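You operate a simulated robot arm through the tools that you are given. There is no shell and no other tool.

You run a simulated robot arm. Do the job below in one go: nothing can be reset, and whatever is moved stays where it is left.

## Task
Slide the jack beam to the yellow mark, clamp it and seat the orange jack pad.
Fine: the pad goes in the control side seat.

It is judged by the outcome, as a careful person would: the job done as asked, and still so three seconds after it is handed in. It fails if anything else is knocked over, pushed out of place, dropped, spilled or broken.

## Robot
A 7-joint arm with a two-finger parallel gripper, fixed in place. Base frame: the origin is at the foot of the arm, x ahead of it, y to its left, z up; the work surface is at about z = 900. Readings come in mm, degrees, newtons and seconds.
With the tool pointing down near the work surface it reaches from about 340 to 780 mm from the base axis. Its first joint turns from -166.0 to 166.0 degrees. Payload 3.91 kg.
The tool frame sits at the grasp point between the pads (the TCP): z along the fingers, y along the line on which they close. The tips reach 30 mm beyond it. The gripper opens to 110 mm. The fingers are 20 mm wide and 10 mm thick; the gripper's body (48 by 112 mm) begins 55 mm behind the TCP.
Orientation is that of the tool frame in the base frame, as a unit quaternion [x, y, z, w]. With the fingers straight down and closing along the base's y, the tool's x points along the base's -x, its y along +y and its z along -z.

## Interface
- The arm moves only by the tool arm_command. Its arguments are lists of equal length, an entry for each row: "linear": the shift along the base's x, y, z in mm, a list of three; "rot": the turn, a rotation vector about the base's x, y, z in degrees, a list of three; "gripper": the finger opening in mm, from 0 to 110. In form: {"linear": [[dx, dy, dz], ...], "rot": [[rx, ry, rz], ...], "gripper": [gripper, ...]}. A call has 1 to 20 rows; each row shifts and turns the commanded pose from where the row before left it. Each row takes 0.2 s and may step no farther than 50 mm and 8.6 degrees from the row before; otherwise, or with a gripper value out of range, the whole call is refused. Where a pose cannot be reached the arm comes as near as it can. A force on the tool above 40 N (or 10 N above the force at the start of the call, whichever is more), or a blocked arm, ends the call early, and 0.2 s more pass. Each finger travels about 153 mm/s and halts on what it meets, pressing with about 43 N; the grip force reading is that of the motor and also rises with nothing between the fingers. The clock runs only during rows and for 0.2 s after the last one: add rows that do not move to give the fingers time. It gives the time, the measured TCP pose, the force on the tool (base axes), the opening and the grip force at its end, in the units of the frame above (readings bear some noise), with the torque about the TCP (base axes, N m) and any sound that the robot's microphone picked up.
- Cameras (640 x 400 px; columns grow to the right, rows downward): "scene" is fixed at [52.1, -500.3, 1647.3]; the picture's right is [0.87, -0.50, 0.00], its down [-0.26, -0.45, -0.86] and it looks along [0.43, 0.74, -0.51] (base axes); focal length 342 px, centre (320, 200). "wrist" rides on the gripper at [77, 7, -114] in the tool frame; the picture's right is [-0.09, 1.00, 0.00], its down [-0.80, -0.07, -0.59] and it looks along [-0.59, -0.05, 0.80] (tool axes); focal length 270 px, centre (320, 200). There is no depth. A picture from a camera that has moved, and an enlarged one, comes with that camera's place and axes in the base frame and with its lens.
- snapshot(camera): a new picture of that camera. It takes no simulated time.
- raise_lower(by): slides the trunk up (or, below 0, down) by that many mm; the arm rides with it, the base frame stays. It gives what a move gives, with no picture.
- close_up(camera, box): a new picture of the part [left, top, right, bottom] of that camera's present view, enlarged. It takes no simulated time.
- hand_in(): hands the job in; it is judged then, once.

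Nothing tells you positions but the pictures and the camera data. Unless the task says otherwise, let go and move clear before handing in.

The tools are called after ">>>" as name(argument=value, ...) on one line, values as JSON. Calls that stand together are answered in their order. arm_command: Moves the arm, as the interface text tells. Its arguments: {"type":"object","properties":{"linear":{"type":"array","items":{"type":"array","items":{"type":"number"}}},"rot":{"type":"array","items":{"type":"array","items":{"type":"number"}}},"gripper":{"type":"array","items":{"type":"number"}}},"required":["linear","rot","gripper"]} The other tools are called the same way: raise_lower (by) slides the trunk up or down; snapshot (camera) takes a picture; close_up (camera, box) takes an enlarged picture of a part of a camera's view; hand_in () hands the job in.

At the start:

```text
time_s: 0.0
ee_pos: [465.6, 176.0, 1256.3]
orientation: [0.0, 1.0, 0.0, 0.0]
ft_force: [0.1, -0.4, 0.6]
moment: [-0.02, -0.03, 0.03]
opening: 110.0
finger_force: 0.0
trunk travel left (down, up): [-550.0, 60.0]
```

scene: 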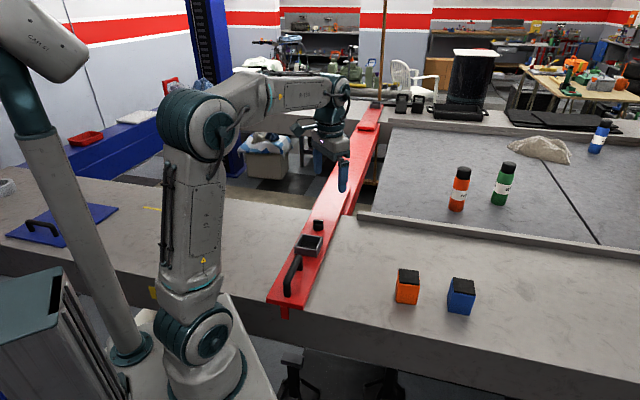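
wrist: 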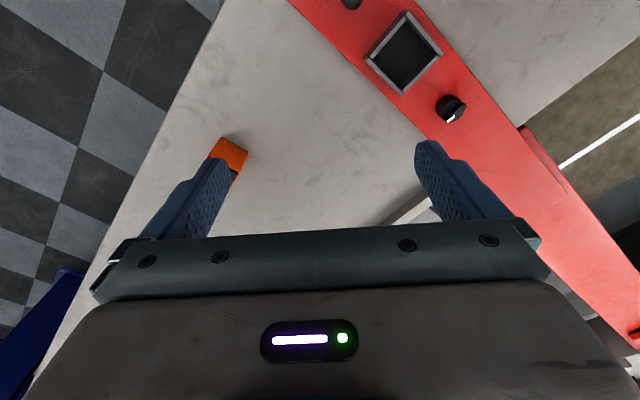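

I see a red jack beam lying across a bench, with a handle, a seat and a knob at its near end, and an orange and a blue pad on the bench. I'll look closer before moving.

>>> close_up(camera="scene", box=[240, 180, 400, 330])

>>> close_up(camera="scene", box=[310, 80, 420, 200])

>>> close_up(camera="scene", box=[370, 140, 530, 330])

>>> close_up(camera="scene", box=[0, 170, 200, 330])

>>> close_up(camera="wrist", box=[320, 0, 640, 200])

```text
2.67 times, centred on (320, 255) of scene
camera zoom: at [52.1, -500.3, 1647.3], right [0.87, -0.5, 0.0], down [-0.26, -0.45, -0.86], along [0.43, 0.74, -0.51], focal length 913 px, centre (320, 53)
```

zoom: 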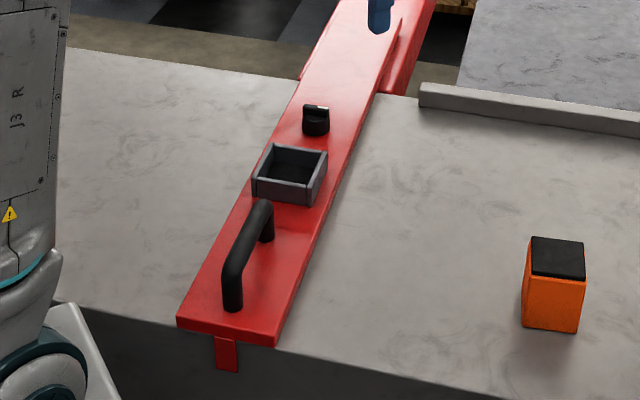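

```text
3.33 times, centred on (365, 140) of scene
camera zoom: at [52.1, -500.3, 1647.3], right [0.87, -0.5, 0.0], down [-0.26, -0.45, -0.86], along [0.43, 0.74, -0.51], focal length 1141 px, centre (170, 400)
```

zoom: 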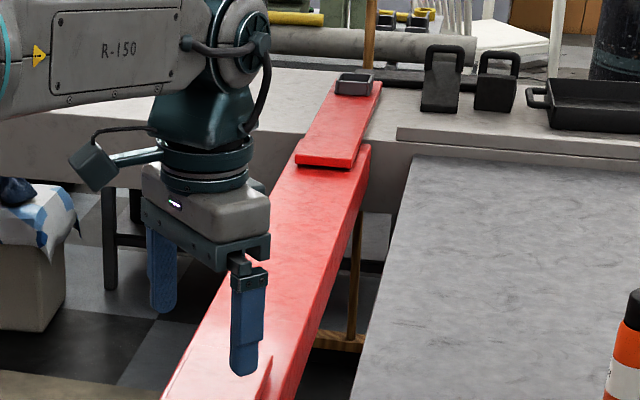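

```text
2.11 times, centred on (450, 235) of scene
camera zoom: at [52.1, -500.3, 1647.3], right [0.87, -0.5, 0.0], down [-0.26, -0.45, -0.86], along [0.43, 0.74, -0.51], focal length 721 px, centre (46, 126)
```

zoom: 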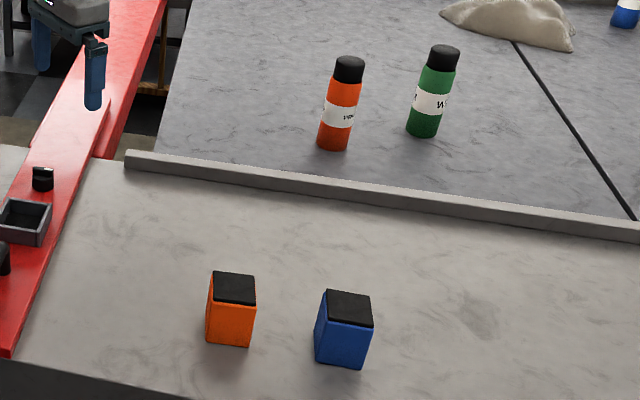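

```text
2.50 times, centred on (100, 250) of scene
camera zoom: at [52.1, -500.3, 1647.3], right [0.87, -0.5, 0.0], down [-0.26, -0.45, -0.86], along [0.43, 0.74, -0.51], focal length 856 px, centre (870, 75)
```

zoom: 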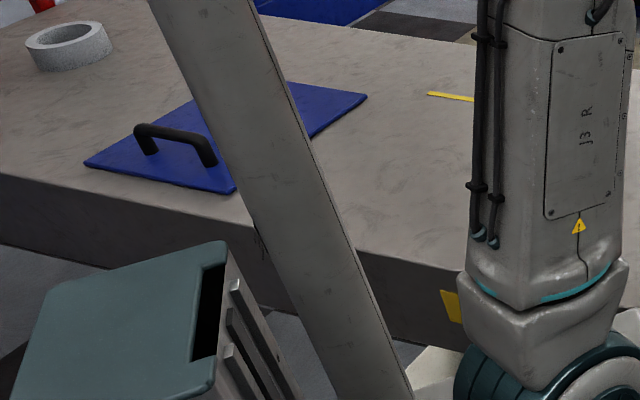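

```text
2.00 times, centred on (480, 100) of wrist
camera zoom: at [389.8, 182.7, 1370.9], right [0.09, 1.0, 0.0], down [0.8, -0.07, 0.59], along [0.59, -0.05, -0.8], focal length 541 px, centre (0, 400)
```

zoom: 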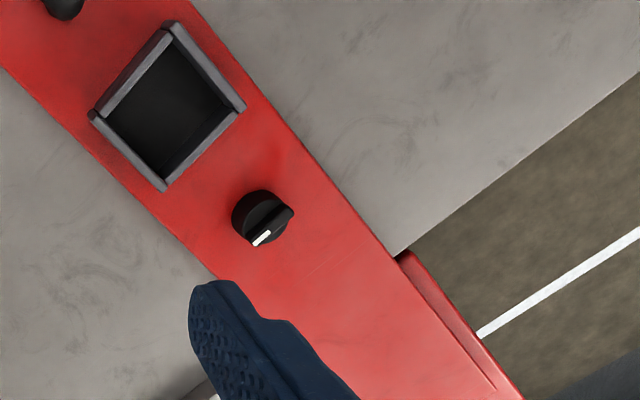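

The beam spans two runways, with its handle, one seat and a knob at the near end; I put the near end at about (290, 110) and a yellow patch on the near runway's front face at about (-20, 430). I'll turn the tool to line up with the beam and look at the yellow-mark area with the wrist camera.

>>> arm_command(linear=[[-27, 18.8, 0], [-27, 18.8, 0], [-27, 18.8, 0], [-27, 18.8, 0], [-27, 18.8, 0], [-27, 18.8, 0], [-27, 18.8, 0], [-27, 18.8, 0], [-27, 18.8, 0], [-27, 18.8, 0], [-27, 18.8, 0], [-27, 18.8, 0], [-27, 18.8, 0], [-27, 18.8, 0], [-27, 18.8, 0], [-27, 18.8, 0], [0, 0, 0]], rot=[[0, 0, 2.8125], [0, 0, 2.8125], [0, 0, 2.8125], [0, 0, 2.8125], [0, 0, 2.8125], [0, 0, 2.8125], [0, 0, 2.8125], [0, 0, 2.8125], [0, 0, 2.8125], [0, 0, 2.8125], [0, 0, 2.8125], [0, 0, 2.8125], [0, 0, 2.8125], [0, 0, 2.8125], [0, 0, 2.8125], [0, 0, 2.8125], [0, 0, 0]], gripper=[110, 110, 110, 110, 110, 110, 110, 110, 110, 110, 110, 110, 110, 110, 110, 110, 110])

>>> snapshot(camera="wrist")

>>> snapshot(camera="scene")

```text
time_s: 3.6
ee_pos: [36.2, 477.3, 1255.3]
orientation: [-0.382, 0.924, -0.001, 0.0]
ft_force: [-1.5, -0.8, -0.5]
moment: [0.0, -0.02, 0.0]
opening: 109.9
finger_force: 0.1
trunk travel left (down, up): [-550.0, 60.0]
```

```text
taken
camera wrist: at [-23.6, 427.3, 1371.3], right [-0.64, 0.77, 0.0], down [0.62, 0.52, 0.59], along [0.46, 0.38, -0.8], focal length 270 px, centre (320, 200)
```

wrist: 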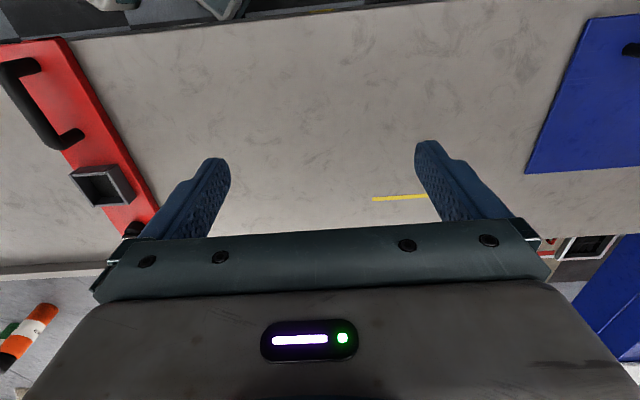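

```text
taken
```

scene: 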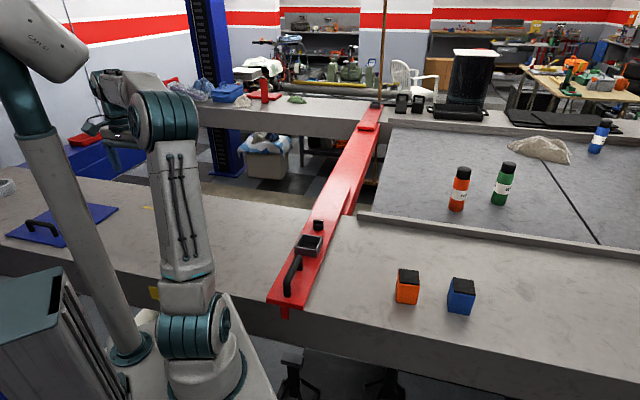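

The top of the near runway carries a thin yellow line, and there is also a yellow patch on its front face. I need clearer views of both before deciding which one is the mark.

>>> close_up(camera="scene", box=[110, 180, 190, 230])

>>> close_up(camera="scene", box=[120, 265, 200, 315])

>>> close_up(camera="scene", box=[320, 70, 480, 170])

>>> close_up(camera="scene", box=[180, 60, 340, 160])

>>> close_up(camera="wrist", box=[340, 150, 480, 237])

>>> close_up(camera="scene", box=[0, 0, 130, 180])

>>> close_up(camera="scene", box=[0, 240, 140, 400])

```text
8.00 times, centred on (150, 205) of scene
camera zoom: at [52.1, -500.3, 1647.3], right [0.87, -0.5, 0.0], down [-0.26, -0.45, -0.86], along [0.43, 0.74, -0.51], focal length 2739 px, centre (1680, 160)
```

zoom: 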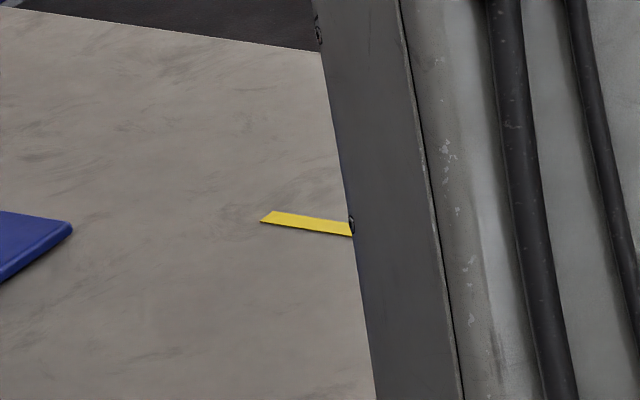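

```text
8.00 times, centred on (160, 290) of scene
camera zoom: at [52.1, -500.3, 1647.3], right [0.87, -0.5, 0.0], down [-0.26, -0.45, -0.86], along [0.43, 0.74, -0.51], focal length 2739 px, centre (1600, -520)
```

zoom: 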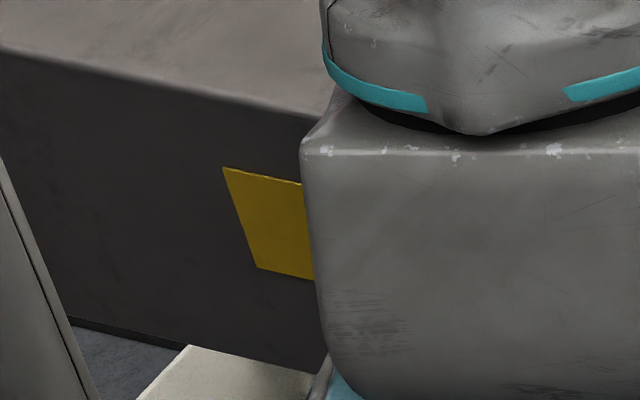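

```text
4.00 times, centred on (400, 120) of scene
camera zoom: at [52.1, -500.3, 1647.3], right [0.87, -0.5, 0.0], down [-0.26, -0.45, -0.86], along [0.43, 0.74, -0.51], focal length 1370 px, centre (0, 520)
```

zoom: 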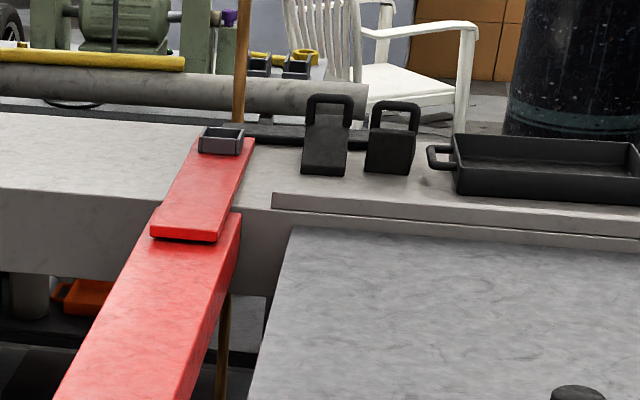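

```text
4.00 times, centred on (260, 110) of scene
camera zoom: at [52.1, -500.3, 1647.3], right [0.87, -0.5, 0.0], down [-0.26, -0.45, -0.86], along [0.43, 0.74, -0.51], focal length 1370 px, centre (560, 560)
```

zoom: 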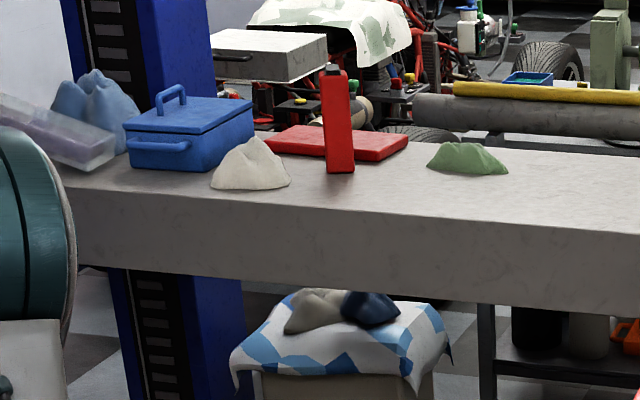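

```text
4.57 times, centred on (410, 194) of wrist
camera zoom: at [-23.6, 427.3, 1371.3], right [-0.64, 0.77, 0.0], down [0.62, 0.52, 0.59], along [0.46, 0.38, -0.8], focal length 1236 px, centre (-91, 230)
```

zoom: 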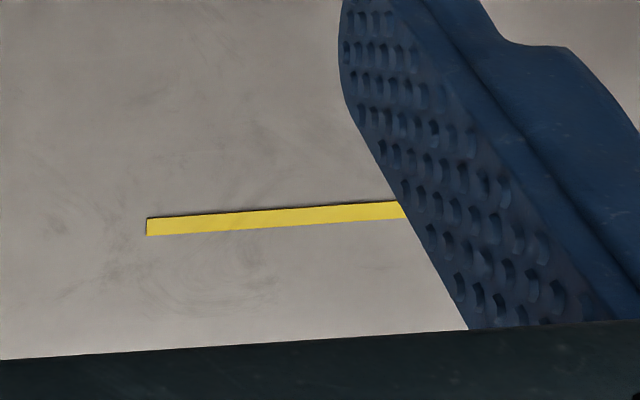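

```text
2.22 times, centred on (65, 90) of scene
camera zoom: at [52.1, -500.3, 1647.3], right [0.87, -0.5, 0.0], down [-0.26, -0.45, -0.86], along [0.43, 0.74, -0.51], focal length 761 px, centre (887, 444)
```

zoom: 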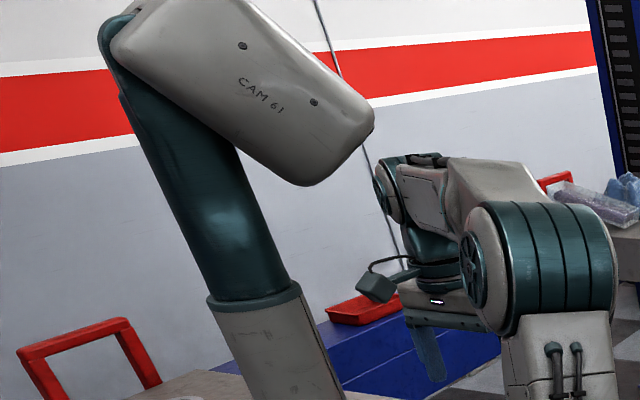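

```text
2.50 times, centred on (70, 320) of scene
camera zoom: at [52.1, -500.3, 1647.3], right [0.87, -0.5, 0.0], down [-0.26, -0.45, -0.86], along [0.43, 0.74, -0.51], focal length 856 px, centre (945, -100)
```

zoom: 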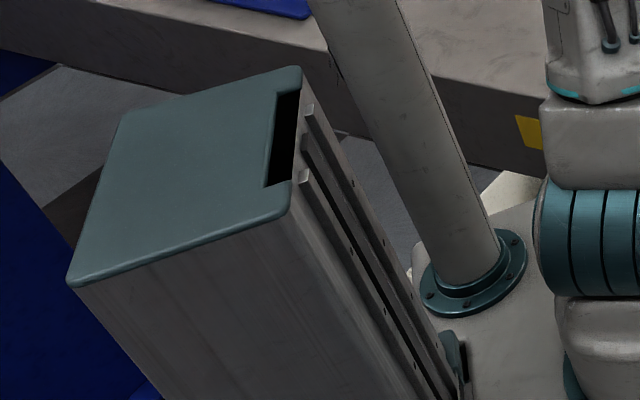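

Before moving near the robot's own mast I want to know where it is. I'll look at the upper edge of this wrist view.

>>> close_up(camera="wrist", box=[60, 0, 260, 60])

>>> close_up(camera="scene", box=[60, 230, 320, 400])

```text
3.20 times, centred on (160, 30) of wrist
camera zoom: at [-23.6, 427.3, 1371.3], right [-0.64, 0.77, 0.0], down [0.62, 0.52, 0.59], along [0.46, 0.38, -0.8], focal length 865 px, centre (832, 744)
```

zoom: 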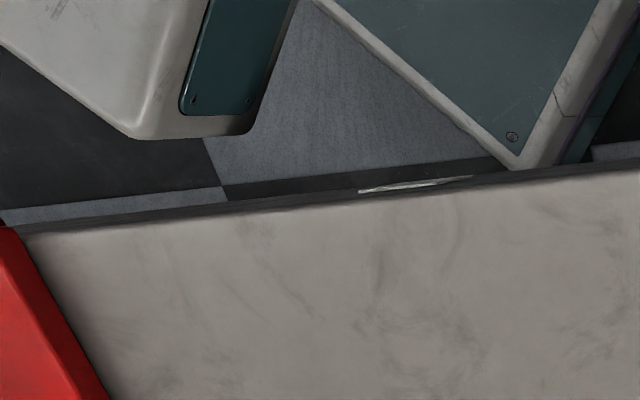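

```text
2.35 times, centred on (190, 315) of scene
camera zoom: at [52.1, -500.3, 1647.3], right [0.87, -0.5, 0.0], down [-0.26, -0.45, -0.86], along [0.43, 0.74, -0.51], focal length 806 px, centre (626, -71)
```

zoom: 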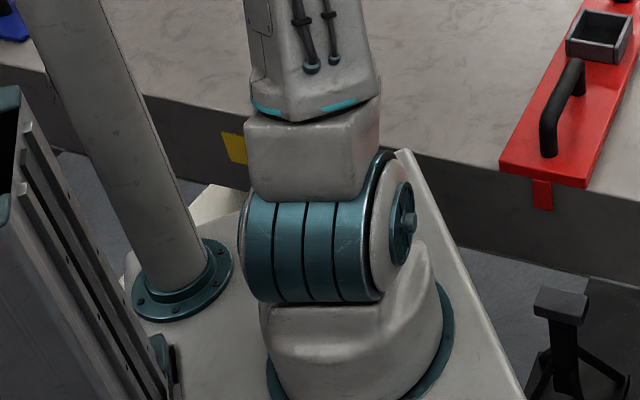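

The view of the patch is blocked by the arm's own lower links. I'll swing the arm over to the right: that should uncover the patch for the scene camera and let me look at the pads and the knob.

>>> arm_command(linear=[[27.2, -23.1, 0], [27.2, -23.1, 0], [27.2, -23.1, 0], [27.2, -23.1, 0], [27.2, -23.1, 0], [27.2, -23.1, 0], [27.2, -23.1, 0], [27.2, -23.1, 0], [27.2, -23.1, 0], [27.2, -23.1, 0], [27.2, -23.1, 0], [27.2, -23.1, 0]], rot=[[0, 0, 0], [0, 0, 0], [0, 0, 0], [0, 0, 0], [0, 0, 0], [0, 0, 0], [0, 0, 0], [0, 0, 0], [0, 0, 0], [0, 0, 0], [0, 0, 0], [0, 0, 0]], gripper=[110, 110, 110, 110, 110, 110, 110, 110, 110, 110, 110, 110])

>>> snapshot(camera="wrist")

>>> snapshot(camera="scene")

>>> arm_command(linear=[[27.2, -23.1, 0], [27.2, -23.1, 0], [27.2, -23.1, 0], [27.2, -23.1, 0], [27.2, -23.1, 0], [27.2, -23.1, 0], [27.2, -23.1, 0], [27.2, -23.1, 0], [30, -30, 0], [30, -30, 0], [30, -30, 0], [0, 0, 0]], rot=[[0, 0, 0], [0, 0, 0], [0, 0, 0], [0, 0, 0], [0, 0, 0], [0, 0, 0], [0, 0, 0], [0, 0, 0], [0, 0, 0], [0, 0, 0], [0, 0, 0], [0, 0, 0]], gripper=[110, 110, 110, 110, 110, 110, 110, 110, 110, 110, 110, 110])

>>> snapshot(camera="wrist")

>>> snapshot(camera="scene")

```text
time_s: 6.2
ee_pos: [362.2, 197.8, 1255.6]
orientation: [-0.382, 0.924, 0.0, 0.0]
ft_force: [-0.1, 0.1, -0.6]
moment: [-0.03, 0.01, 0.01]
opening: 110.0
finger_force: 0.0
trunk travel left (down, up): [-550.0, 60.0]
```

```text
taken
camera wrist: at [303.2, 148.7, 1371.2], right [-0.64, 0.77, 0.0], down [0.62, 0.52, 0.59], along [0.46, 0.38, -0.8], focal length 270 px, centre (320, 200)
```

wrist: 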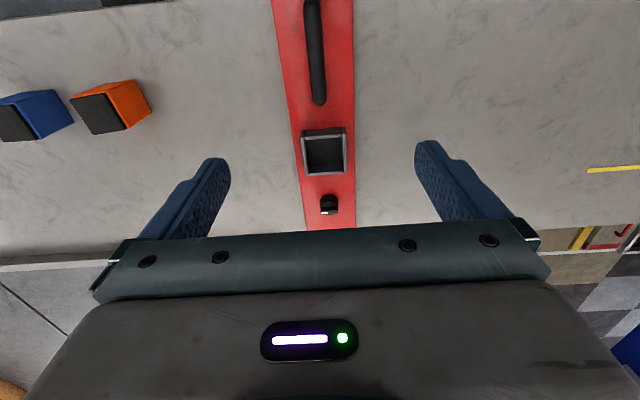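

```text
taken
```

scene: 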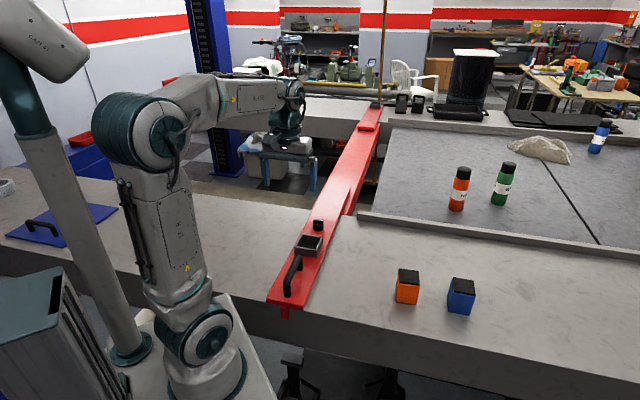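

```text
time_s: 8.8
ee_pos: [668.3, -76.2, 1257.2]
orientation: [-0.383, 0.924, 0.0, 0.0]
ft_force: [0.2, 0.1, 0.3]
moment: [-0.05, 0.03, -0.02]
opening: 110.0
finger_force: 0.0
trunk travel left (down, up): [-550.0, 60.0]
```

```text
taken
camera wrist: at [609.4, -125.3, 1372.0], right [-0.64, 0.77, 0.0], down [0.62, 0.52, 0.59], along [0.46, 0.38, -0.8], focal length 270 px, centre (320, 200)
```

wrist: 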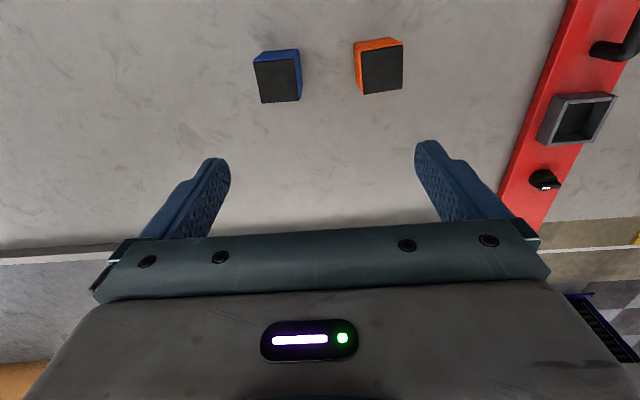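

```text
taken
```

scene: 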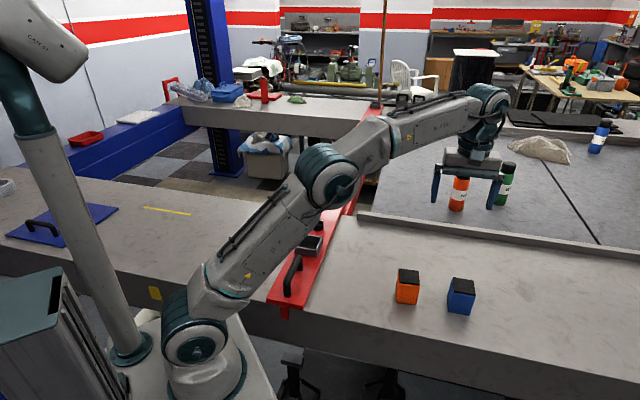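

Now the patch, the yellow line and the pads are all uncovered. I'll zoom in on each.

>>> close_up(camera="scene", box=[110, 250, 206, 310])

>>> close_up(camera="scene", box=[110, 180, 238, 260])

>>> close_up(camera="scene", box=[250, 190, 378, 330])

>>> close_up(camera="wrist", box=[520, 40, 640, 200])

>>> close_up(camera="wrist", box=[230, 20, 430, 120])

>>> close_up(camera="scene", box=[340, 80, 420, 130])

```text
6.67 times, centred on (158, 280) of scene
camera zoom: at [52.1, -500.3, 1647.3], right [0.87, -0.5, 0.0], down [-0.26, -0.45, -0.86], along [0.43, 0.74, -0.51], focal length 2283 px, centre (1400, -333)
```

zoom: 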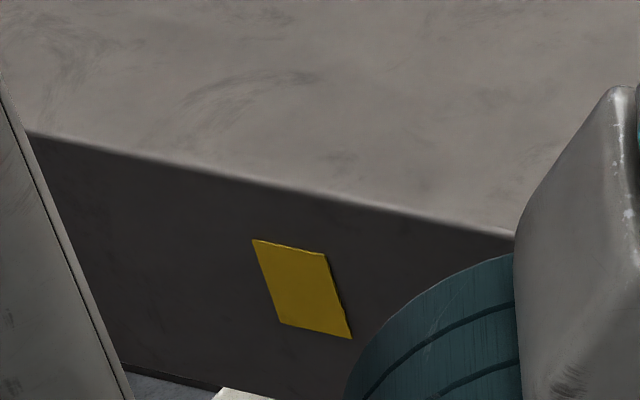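

```text
5.00 times, centred on (174, 220) of scene
camera zoom: at [52.1, -500.3, 1647.3], right [0.87, -0.5, 0.0], down [-0.26, -0.45, -0.86], along [0.43, 0.74, -0.51], focal length 1712 px, centre (1050, 100)
```

zoom: 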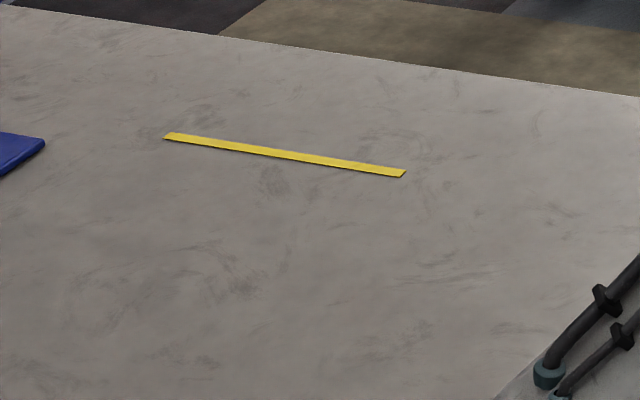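

```text
2.86 times, centred on (314, 260) of scene
camera zoom: at [52.1, -500.3, 1647.3], right [0.87, -0.5, 0.0], down [-0.26, -0.45, -0.86], along [0.43, 0.74, -0.51], focal length 978 px, centre (337, 29)
```

zoom: 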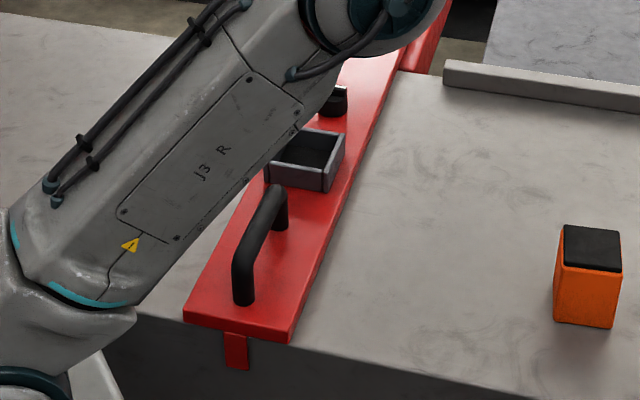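

```text
2.50 times, centred on (580, 120) of wrist
camera zoom: at [609.4, -125.3, 1372.0], right [-0.64, 0.77, 0.0], down [0.62, 0.52, 0.59], along [0.46, 0.38, -0.8], focal length 676 px, centre (-330, 400)
```

zoom: 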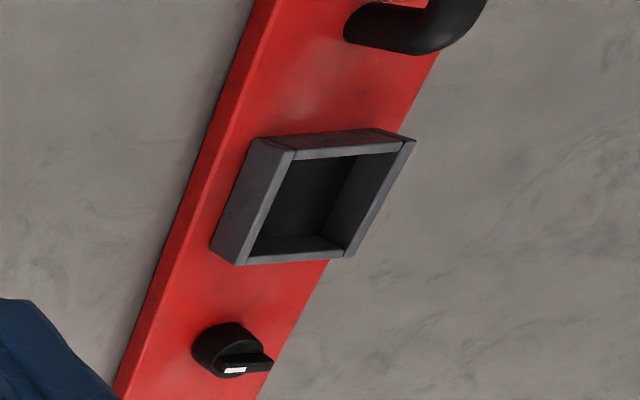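

```text
3.20 times, centred on (330, 70) of wrist
camera zoom: at [609.4, -125.3, 1372.0], right [-0.64, 0.77, 0.0], down [0.62, 0.52, 0.59], along [0.46, 0.38, -0.8], focal length 865 px, centre (288, 616)
```

zoom: 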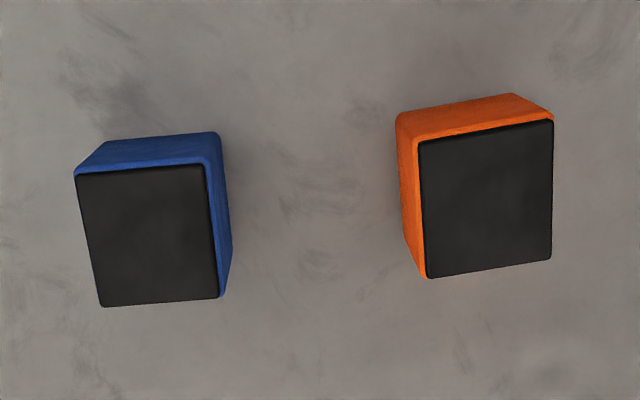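

```text
8.00 times, centred on (380, 105) of scene
camera zoom: at [52.1, -500.3, 1647.3], right [0.87, -0.5, 0.0], down [-0.26, -0.45, -0.86], along [0.43, 0.74, -0.51], focal length 2739 px, centre (-160, 960)
```

zoom: 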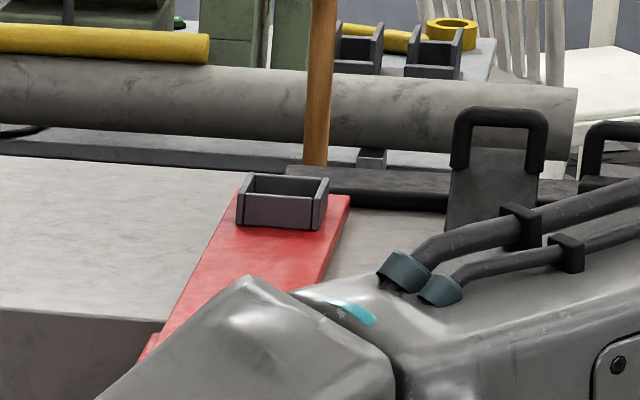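

The front-face patch (centre about p=300 mm out from the arm, s=-318 mm along the runway) lies in the same plane as the red pointer tab under the beam's end (s≈124). The patch is therefore the mark, and the slide is about 440 mm to the left. Next I move over the handle for a precise look.

>>> arm_command(linear=[[-26.3, 21.3, -12.5], [-26.3, 21.3, -12.5], [-26.3, 21.3, -12.5], [-26.3, 21.3, -12.5], [-26.3, 21.3, -12.5], [-26.3, 21.3, -12.5], [-26.3, 21.3, -12.5], [-26.3, 21.3, -12.5], [-26.3, 21.3, -12.5], [-26.3, 21.3, -12.5], [-26.3, 21.3, -12.5], [-26.3, 21.3, -12.5], [0, 0, 0]], rot=[[0, 0, 0], [0, 0, 0], [0, 0, 0], [0, 0, 0], [0, 0, 0], [0, 0, 0], [0, 0, 0], [0, 0, 0], [0, 0, 0], [0, 0, 0], [0, 0, 0], [0, 0, 0], [0, 0, 0]], gripper=[110, 110, 110, 110, 110, 110, 110, 110, 110, 110, 110, 110, 110])

>>> snapshot(camera="wrist")

>>> snapshot(camera="scene")

```text
time_s: 11.6
ee_pos: [352.6, 179.8, 1105.3]
orientation: [-0.383, 0.924, 0.0, 0.0]
ft_force: [-0.6, -0.3, 0.5]
moment: [-0.01, 0.04, 0.05]
opening: 110.0
finger_force: 0.1
trunk travel left (down, up): [-550.0, 60.0]
```

```text
taken
camera wrist: at [293.7, 130.2, 1221.1], right [-0.64, 0.77, 0.0], down [0.62, 0.52, 0.59], along [0.46, 0.38, -0.8], focal length 270 px, centre (320, 200)
```

wrist: 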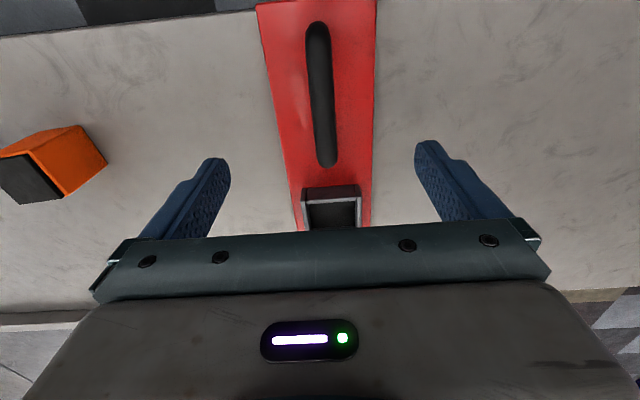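

```text
taken
```

scene: 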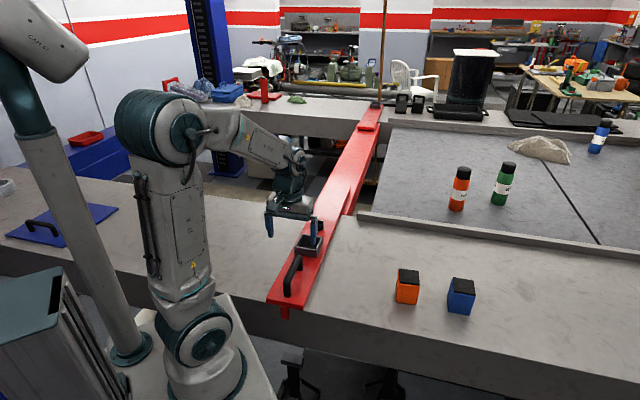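

The handle bar is centred under the gripper at about (352, 181), with its top at z≈969. I'll lower straight down around it and stop with the tips above the beam.

>>> arm_command(linear=[[-0.7, 0.7, -25], [-0.7, 0.7, -25], [0, 0, -25], [0, 0, -25], [0, 0, -20], [0, 0, -13], [0, 0, -10], [0, 0, 0]], rot=[[0, 0, 0], [0, 0, 0], [0, 0, 0], [0, 0, 0], [0, 0, 0], [0, 0, 0], [0, 0, 0], [0, 0, 0]], gripper=[110, 110, 90, 80, 70, 60, 60, 60])

>>> snapshot(camera="wrist")

>>> close_up(camera="scene", box=[250, 190, 378, 330])

```text
time_s: 13.4
ee_pos: [351.3, 181.1, 963.8]
orientation: [-0.383, 0.924, 0.0, 0.0]
ft_force: [0.0, 0.8, -0.2]
moment: [0.0, -0.03, -0.02]
opening: 60.0
finger_force: 0.0
trunk travel left (down, up): [-550.0, 60.0]
```

```text
taken
camera wrist: at [292.3, 131.8, 1078.0], right [-0.64, 0.77, 0.0], down [0.62, 0.52, 0.59], along [0.46, 0.38, -0.8], focal length 270 px, centre (320, 200)
```

wrist: 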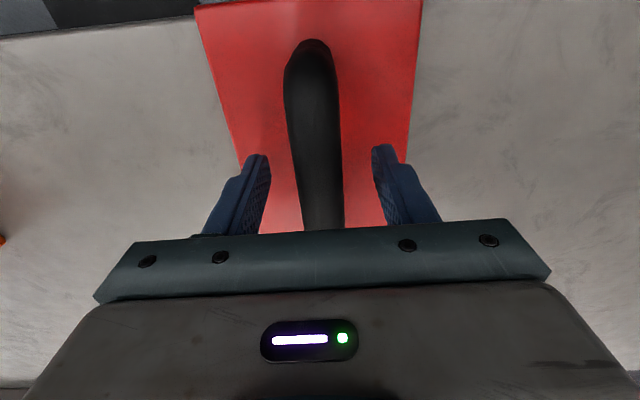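

```text
2.86 times, centred on (314, 260) of scene
camera zoom: at [52.1, -500.3, 1647.3], right [0.87, -0.5, 0.0], down [-0.26, -0.45, -0.86], along [0.43, 0.74, -0.51], focal length 978 px, centre (337, 29)
```

zoom: 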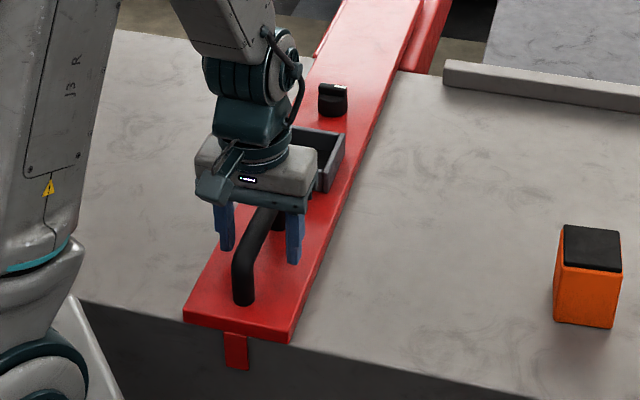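

The fingers straddle the bar and are clear of the beam. I'll close on it.

>>> arm_command(linear=[[0, 0, 0], [0, 0, 0], [0, 0, 0], [0, 0, 0]], rot=[[0, 0, 0], [0, 0, 0], [0, 0, 0], [0, 0, 0]], gripper=[40, 28, 15, 15])

```text
time_s: 14.4
ee_pos: [350.4, 180.6, 962.4]
orientation: [-0.383, 0.924, 0.0, 0.0]
ft_force: [-2.2, 1.5, -2.4]
moment: [0.14, -0.12, 0.05]
opening: 22.0
finger_force: 44.9
trunk travel left (down, up): [-550.0, 60.0]
```

I have a firm grip on the 22 mm bar. I'll start with a short gentle slide along the runway to test for friction.

>>> arm_command(linear=[[-2, 2, 0], [-3, 3, 0], [-4, 4, 0], [-4, 4, 0], [0, 0, 0]], rot=[[0, 0, 0], [0, 0, 0], [0, 0, 0], [0, 0, 0], [0, 0, 0]], gripper=[15, 15, 15, 15, 15])

>>> close_up(camera="scene", box=[250, 190, 378, 330])

>>> close_up(camera="scene", box=[320, 70, 480, 170])

```text
time_s: 15.2
ee_pos: [351.0, 180.1, 962.9]
orientation: [-0.379, 0.925, -0.002, 0.002]
ft_force: [23.1, -26.8, -3.1]
moment: [-0.34, 0.45, 0.35]
opening: 21.7
finger_force: 44.7
trunk travel left (down, up): [-550.0, 60.0]
stopped in row 3: the force on the tool passed its limit at 46 N (the readings are from after the stop); the commanded pose is now the measured one
```

```text
2.86 times, centred on (314, 260) of scene
camera zoom: at [52.1, -500.3, 1647.3], right [0.87, -0.5, 0.0], down [-0.26, -0.45, -0.86], along [0.43, 0.74, -0.51], focal length 978 px, centre (337, 29)
```

zoom: 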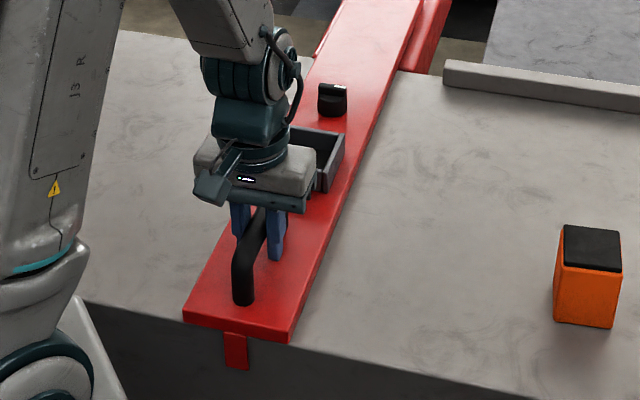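

```text
4.00 times, centred on (400, 120) of scene
camera zoom: at [52.1, -500.3, 1647.3], right [0.87, -0.5, 0.0], down [-0.26, -0.45, -0.86], along [0.43, 0.74, -0.51], focal length 1370 px, centre (0, 520)
```

zoom: 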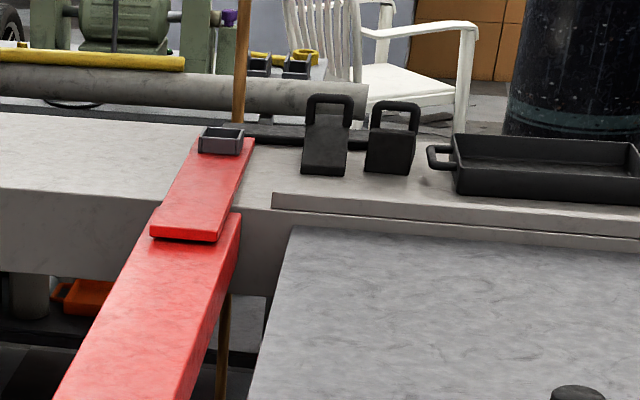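

The beam did not move at about 40 N, so it seems to be clamped where it is. I'll let go and look closely at the knob, which is probably the clamp.

>>> arm_command(linear=[[0, 0, 0], [0, 0, 0], [0, 0, 20], [0, 0, 40], [0, 0, 45], [0, 0, 45], [30, 30, 0], [30, 30, 0], [30, 30, 0], [30, 30, 0], [0, 0, 0]], rot=[[0, 0, 0], [0, 0, 0], [0, 0, 0], [0, 0, 0], [0, 0, 0], [0, 0, 0], [0, 0, 0], [0, 0, 0], [0, 0, 0], [0, 0, 0], [0, 0, 0]], gripper=[40, 70, 70, 70, 70, 80, 110, 110, 110, 110, 110])

>>> snapshot(camera="wrist")

>>> close_up(camera="wrist", box=[260, 40, 400, 230])

>>> close_up(camera="scene", box=[290, 200, 354, 260])

```text
time_s: 17.6
ee_pos: [466.7, 306.7, 1112.6]
orientation: [-0.381, 0.925, -0.002, 0.002]
ft_force: [-0.7, 0.3, -0.6]
moment: [0.03, 0.02, 0.0]
opening: 110.2
finger_force: 0.1
trunk travel left (down, up): [-550.0, 60.0]
```

```text
taken
camera wrist: at [407.3, 257.0, 1227.7], right [-0.64, 0.77, 0.0], down [0.62, 0.52, 0.6], along [0.46, 0.38, -0.8], focal length 270 px, centre (320, 200)
```

wrist: 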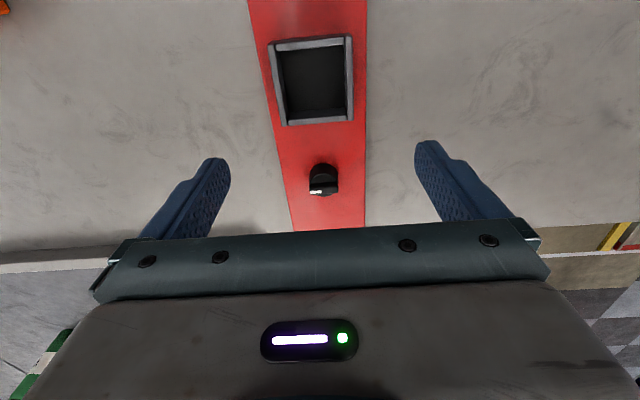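

```text
2.11 times, centred on (330, 135) of wrist
camera zoom: at [407.3, 257.0, 1227.7], right [-0.64, 0.77, 0.0], down [0.62, 0.52, 0.6], along [0.46, 0.38, -0.8], focal length 569 px, centre (299, 337)
```

zoom: 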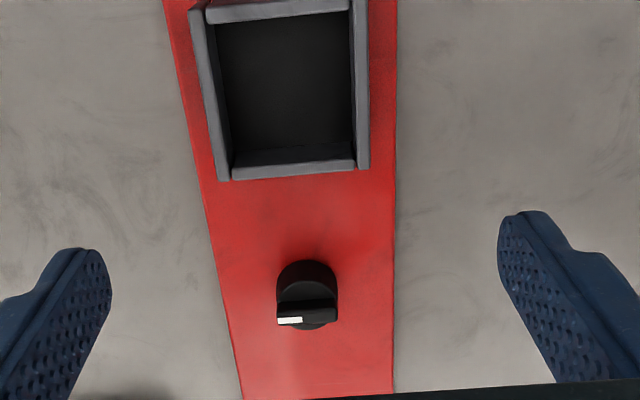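

```text
6.67 times, centred on (322, 230) of scene
camera zoom: at [52.1, -500.3, 1647.3], right [0.87, -0.5, 0.0], down [-0.26, -0.45, -0.86], along [0.43, 0.74, -0.51], focal length 2283 px, centre (307, 0)
```

zoom: 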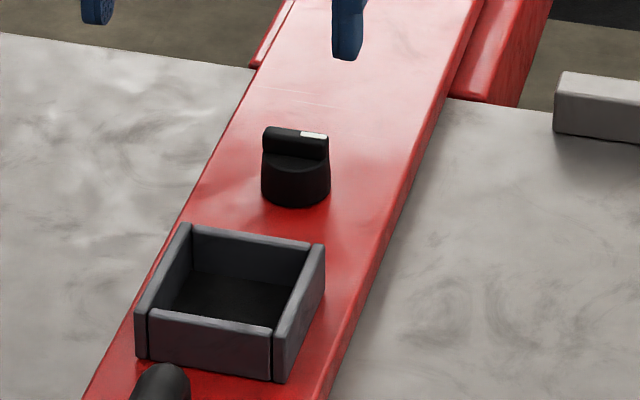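

The knob has a raised wing lying across the beam with a white tick toward the right, at about (535, 367) with its top at z≈967. I'll turn the tool so the fingers can close on that wing, and hover above it.

>>> arm_command(linear=[[6.2, 5.5, 0], [6.2, 5.5, 0], [6.2, 5.5, 0], [6.2, 5.5, 0], [6.2, 5.5, 0], [6.2, 5.5, 0], [6.2, 5.5, 0], [6.2, 5.5, 0], [6.2, 5.5, 0], [6.2, 5.5, 0], [6.2, 5.5, 0], [0, 0, -30], [0, 0, 0]], rot=[[0.12, 0.3, -7.95], [0, 0, -8.18], [0, 0, -8.18], [0, 0, -8.18], [0, 0, -8.18], [0, 0, -8.18], [0, 0, -8.18], [0, 0, -8.18], [0, 0, -8.18], [0, 0, -8.18], [0, 0, -8.18], [0, 0, 0], [0, 0, 0]], gripper=[110, 110, 110, 110, 110, 110, 110, 110, 110, 110, 110, 80, 60])

>>> snapshot(camera="wrist")

>>> close_up(camera="wrist", box=[250, 60, 390, 230])

>>> snapshot(camera="scene")

```text
time_s: 20.4
ee_pos: [535.0, 366.2, 1082.6]
orientation: [0.383, 0.924, 0.0, -0.001]
ft_force: [0.9, 1.1, 0.0]
moment: [0.01, -0.01, -0.01]
opening: 60.1
finger_force: 0.0
trunk travel left (down, up): [-550.0, 60.0]
```

```text
taken
camera wrist: at [484.8, 425.7, 1197.9], right [0.77, 0.64, 0.0], down [0.52, -0.62, 0.59], along [0.38, -0.45, -0.81], focal length 270 px, centre (320, 200)
```

wrist: 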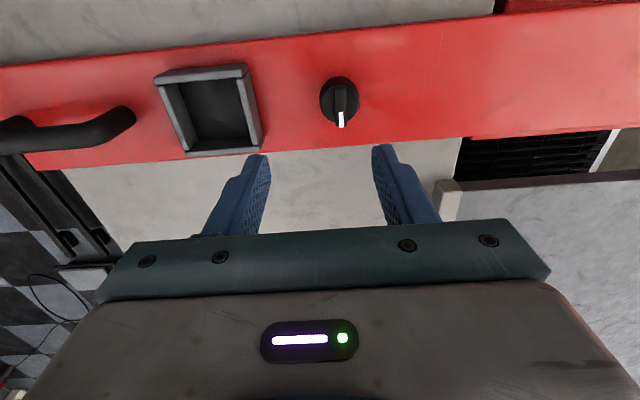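

```text
2.35 times, centred on (320, 145) of wrist
camera zoom: at [484.8, 425.7, 1197.9], right [0.77, 0.64, 0.0], down [0.52, -0.62, 0.59], along [0.38, -0.45, -0.81], focal length 636 px, centre (320, 329)
```

zoom: 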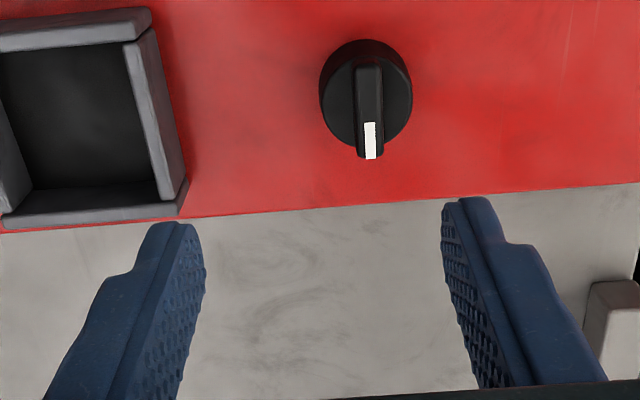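

```text
taken
```

scene: 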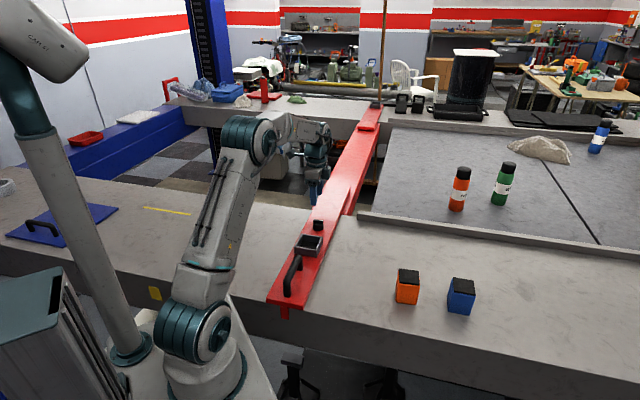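

The knob sits about 18 mm farther out than the gripper, and its top is at about z≈955. I'll correct that and come down part-way to check.

>>> arm_command(linear=[[6.2, 6.9, 0], [6.2, 6.9, -20], [0, 0, -30], [0, 0, -27], [0, 0, 0]], rot=[[0, 0, 0], [0, 0, 0], [0, 0, 0], [0, 0, 0], [0, 0, 0]], gripper=[50, 50, 50, 50, 50])

>>> close_up(camera="wrist", box=[240, 60, 400, 230])

>>> close_up(camera="scene", box=[280, 180, 376, 260])

```text
time_s: 21.6
ee_pos: [547.7, 380.8, 1005.0]
orientation: [0.381, 0.924, 0.002, 0.0]
ft_force: [0.0, 0.4, 0.7]
moment: [0.03, 0.0, -0.04]
opening: 50.0
finger_force: 0.0
trunk travel left (down, up): [-550.0, 60.0]
```

```text
2.35 times, centred on (320, 145) of wrist
camera zoom: at [498.0, 440.1, 1120.6], right [0.77, 0.64, 0.0], down [0.52, -0.62, 0.59], along [0.38, -0.45, -0.8], focal length 636 px, centre (320, 329)
```

zoom: 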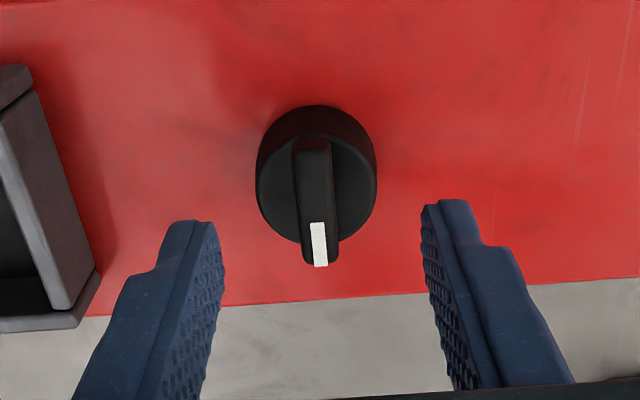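

```text
5.00 times, centred on (328, 220) of scene
camera zoom: at [52.1, -500.3, 1647.3], right [0.87, -0.5, 0.0], down [-0.26, -0.45, -0.86], along [0.43, 0.74, -0.51], focal length 1712 px, centre (280, 100)
```

zoom: 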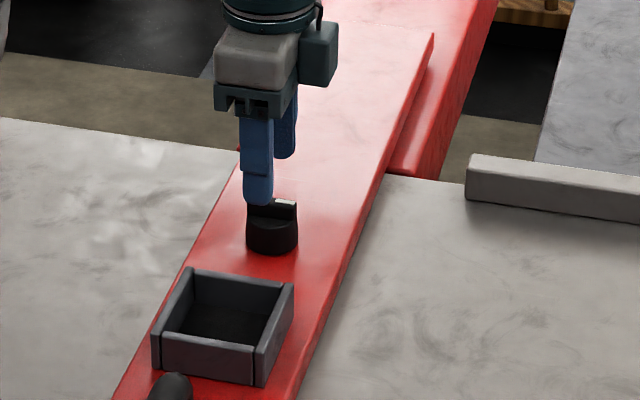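

The knob is now centred between the fingers. I'll lower so the tips overlap only the raised wing, then close.

>>> arm_command(linear=[[-0.5, -0.5, -15], [0, 0, -10], [0, 0, -4.5], [0, 0, 0]], rot=[[0, 0, 0], [0, 0, 0], [0, 0, 0], [0, 0, 0]], gripper=[50, 50, 50, 50])

>>> close_up(camera="wrist", box=[240, 60, 400, 230])

>>> close_up(camera="scene", box=[296, 195, 344, 245])

```text
time_s: 22.6
ee_pos: [545.7, 379.8, 977.2]
orientation: [0.382, 0.924, 0.0, -0.001]
ft_force: [0.4, -0.1, -0.7]
moment: [-0.02, 0.01, -0.01]
opening: 50.0
finger_force: 0.1
trunk travel left (down, up): [-550.0, 60.0]
```

```text
2.35 times, centred on (320, 145) of wrist
camera zoom: at [497.7, 439.7, 1091.7], right [0.77, 0.64, 0.0], down [0.52, -0.62, 0.59], along [0.38, -0.45, -0.8], focal length 636 px, centre (320, 329)
```

zoom: 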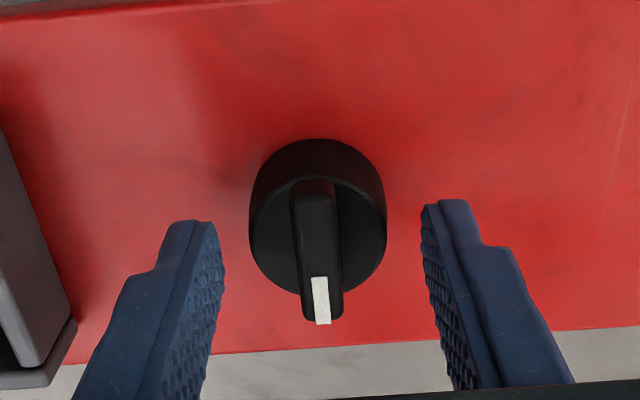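

```text
8.00 times, centred on (320, 220) of scene
camera zoom: at [52.1, -500.3, 1647.3], right [0.87, -0.5, 0.0], down [-0.26, -0.45, -0.86], along [0.43, 0.74, -0.51], focal length 2739 px, centre (320, 40)
```

zoom: 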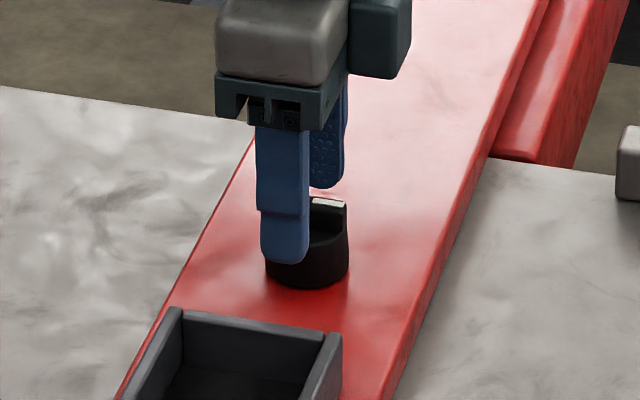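

The tips are level with the wing. I'll close on it.

>>> arm_command(linear=[[0, 0, -1.5], [0, 0, 0], [0, 0, 0], [0, 0, 0]], rot=[[0, 0, 0], [0, 0, 0], [0, 0, 0], [0, 0, 0]], gripper=[30, 15, 4, 4])

>>> close_up(camera="wrist", box=[240, 60, 400, 230])

```text
time_s: 23.6
ee_pos: [546.7, 379.1, 976.9]
orientation: [0.383, 0.924, 0.001, 0.001]
ft_force: [-0.1, -0.5, 9.4]
moment: [-0.26, -0.02, 0.04]
opening: 10.8
finger_force: 44.9
trunk travel left (down, up): [-550.0, 60.0]
```

```text
2.35 times, centred on (320, 145) of wrist
camera zoom: at [497.0, 439.0, 1091.6], right [0.77, 0.64, 0.0], down [0.52, -0.62, 0.59], along [0.38, -0.45, -0.8], focal length 636 px, centre (320, 329)
```

zoom: 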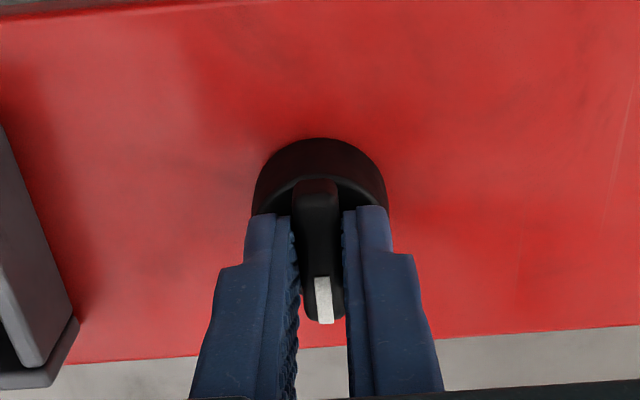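

I have the wing. I'll try a small counter-clockwise turn and watch the torque.

>>> arm_command(linear=[[0, 0, 0.8], [0, 0, 0], [0, 0, 0], [0, 0, 0]], rot=[[0, 0, 3], [0, 0, 4], [0, 0, 4], [0, 0, 0]], gripper=[4, 4, 4, 4])

>>> close_up(camera="wrist", box=[240, 60, 400, 230])

```text
time_s: 24.6
ee_pos: [545.8, 379.4, 976.1]
orientation: [0.291, 0.957, 0.0, 0.0]
ft_force: [0.4, -3.1, 5.1]
moment: [-0.55, -0.61, -0.01]
opening: 10.7
finger_force: 45.2
trunk travel left (down, up): [-550.0, 60.0]
```

```text
2.35 times, centred on (320, 145) of wrist
camera zoom: at [486.7, 428.4, 1091.6], right [0.63, 0.78, 0.0], down [0.63, -0.51, 0.59], along [0.46, -0.37, -0.8], focal length 636 px, centre (320, 329)
```

zoom: 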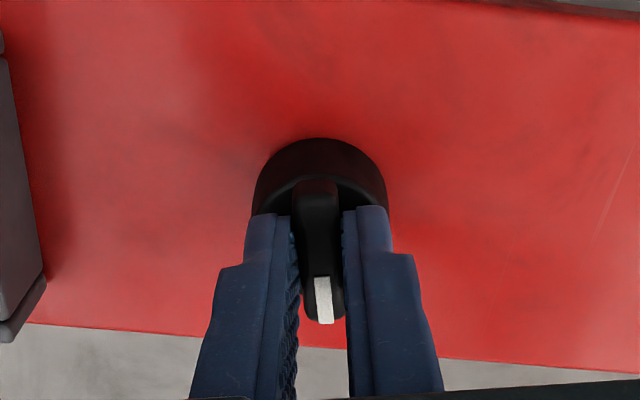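

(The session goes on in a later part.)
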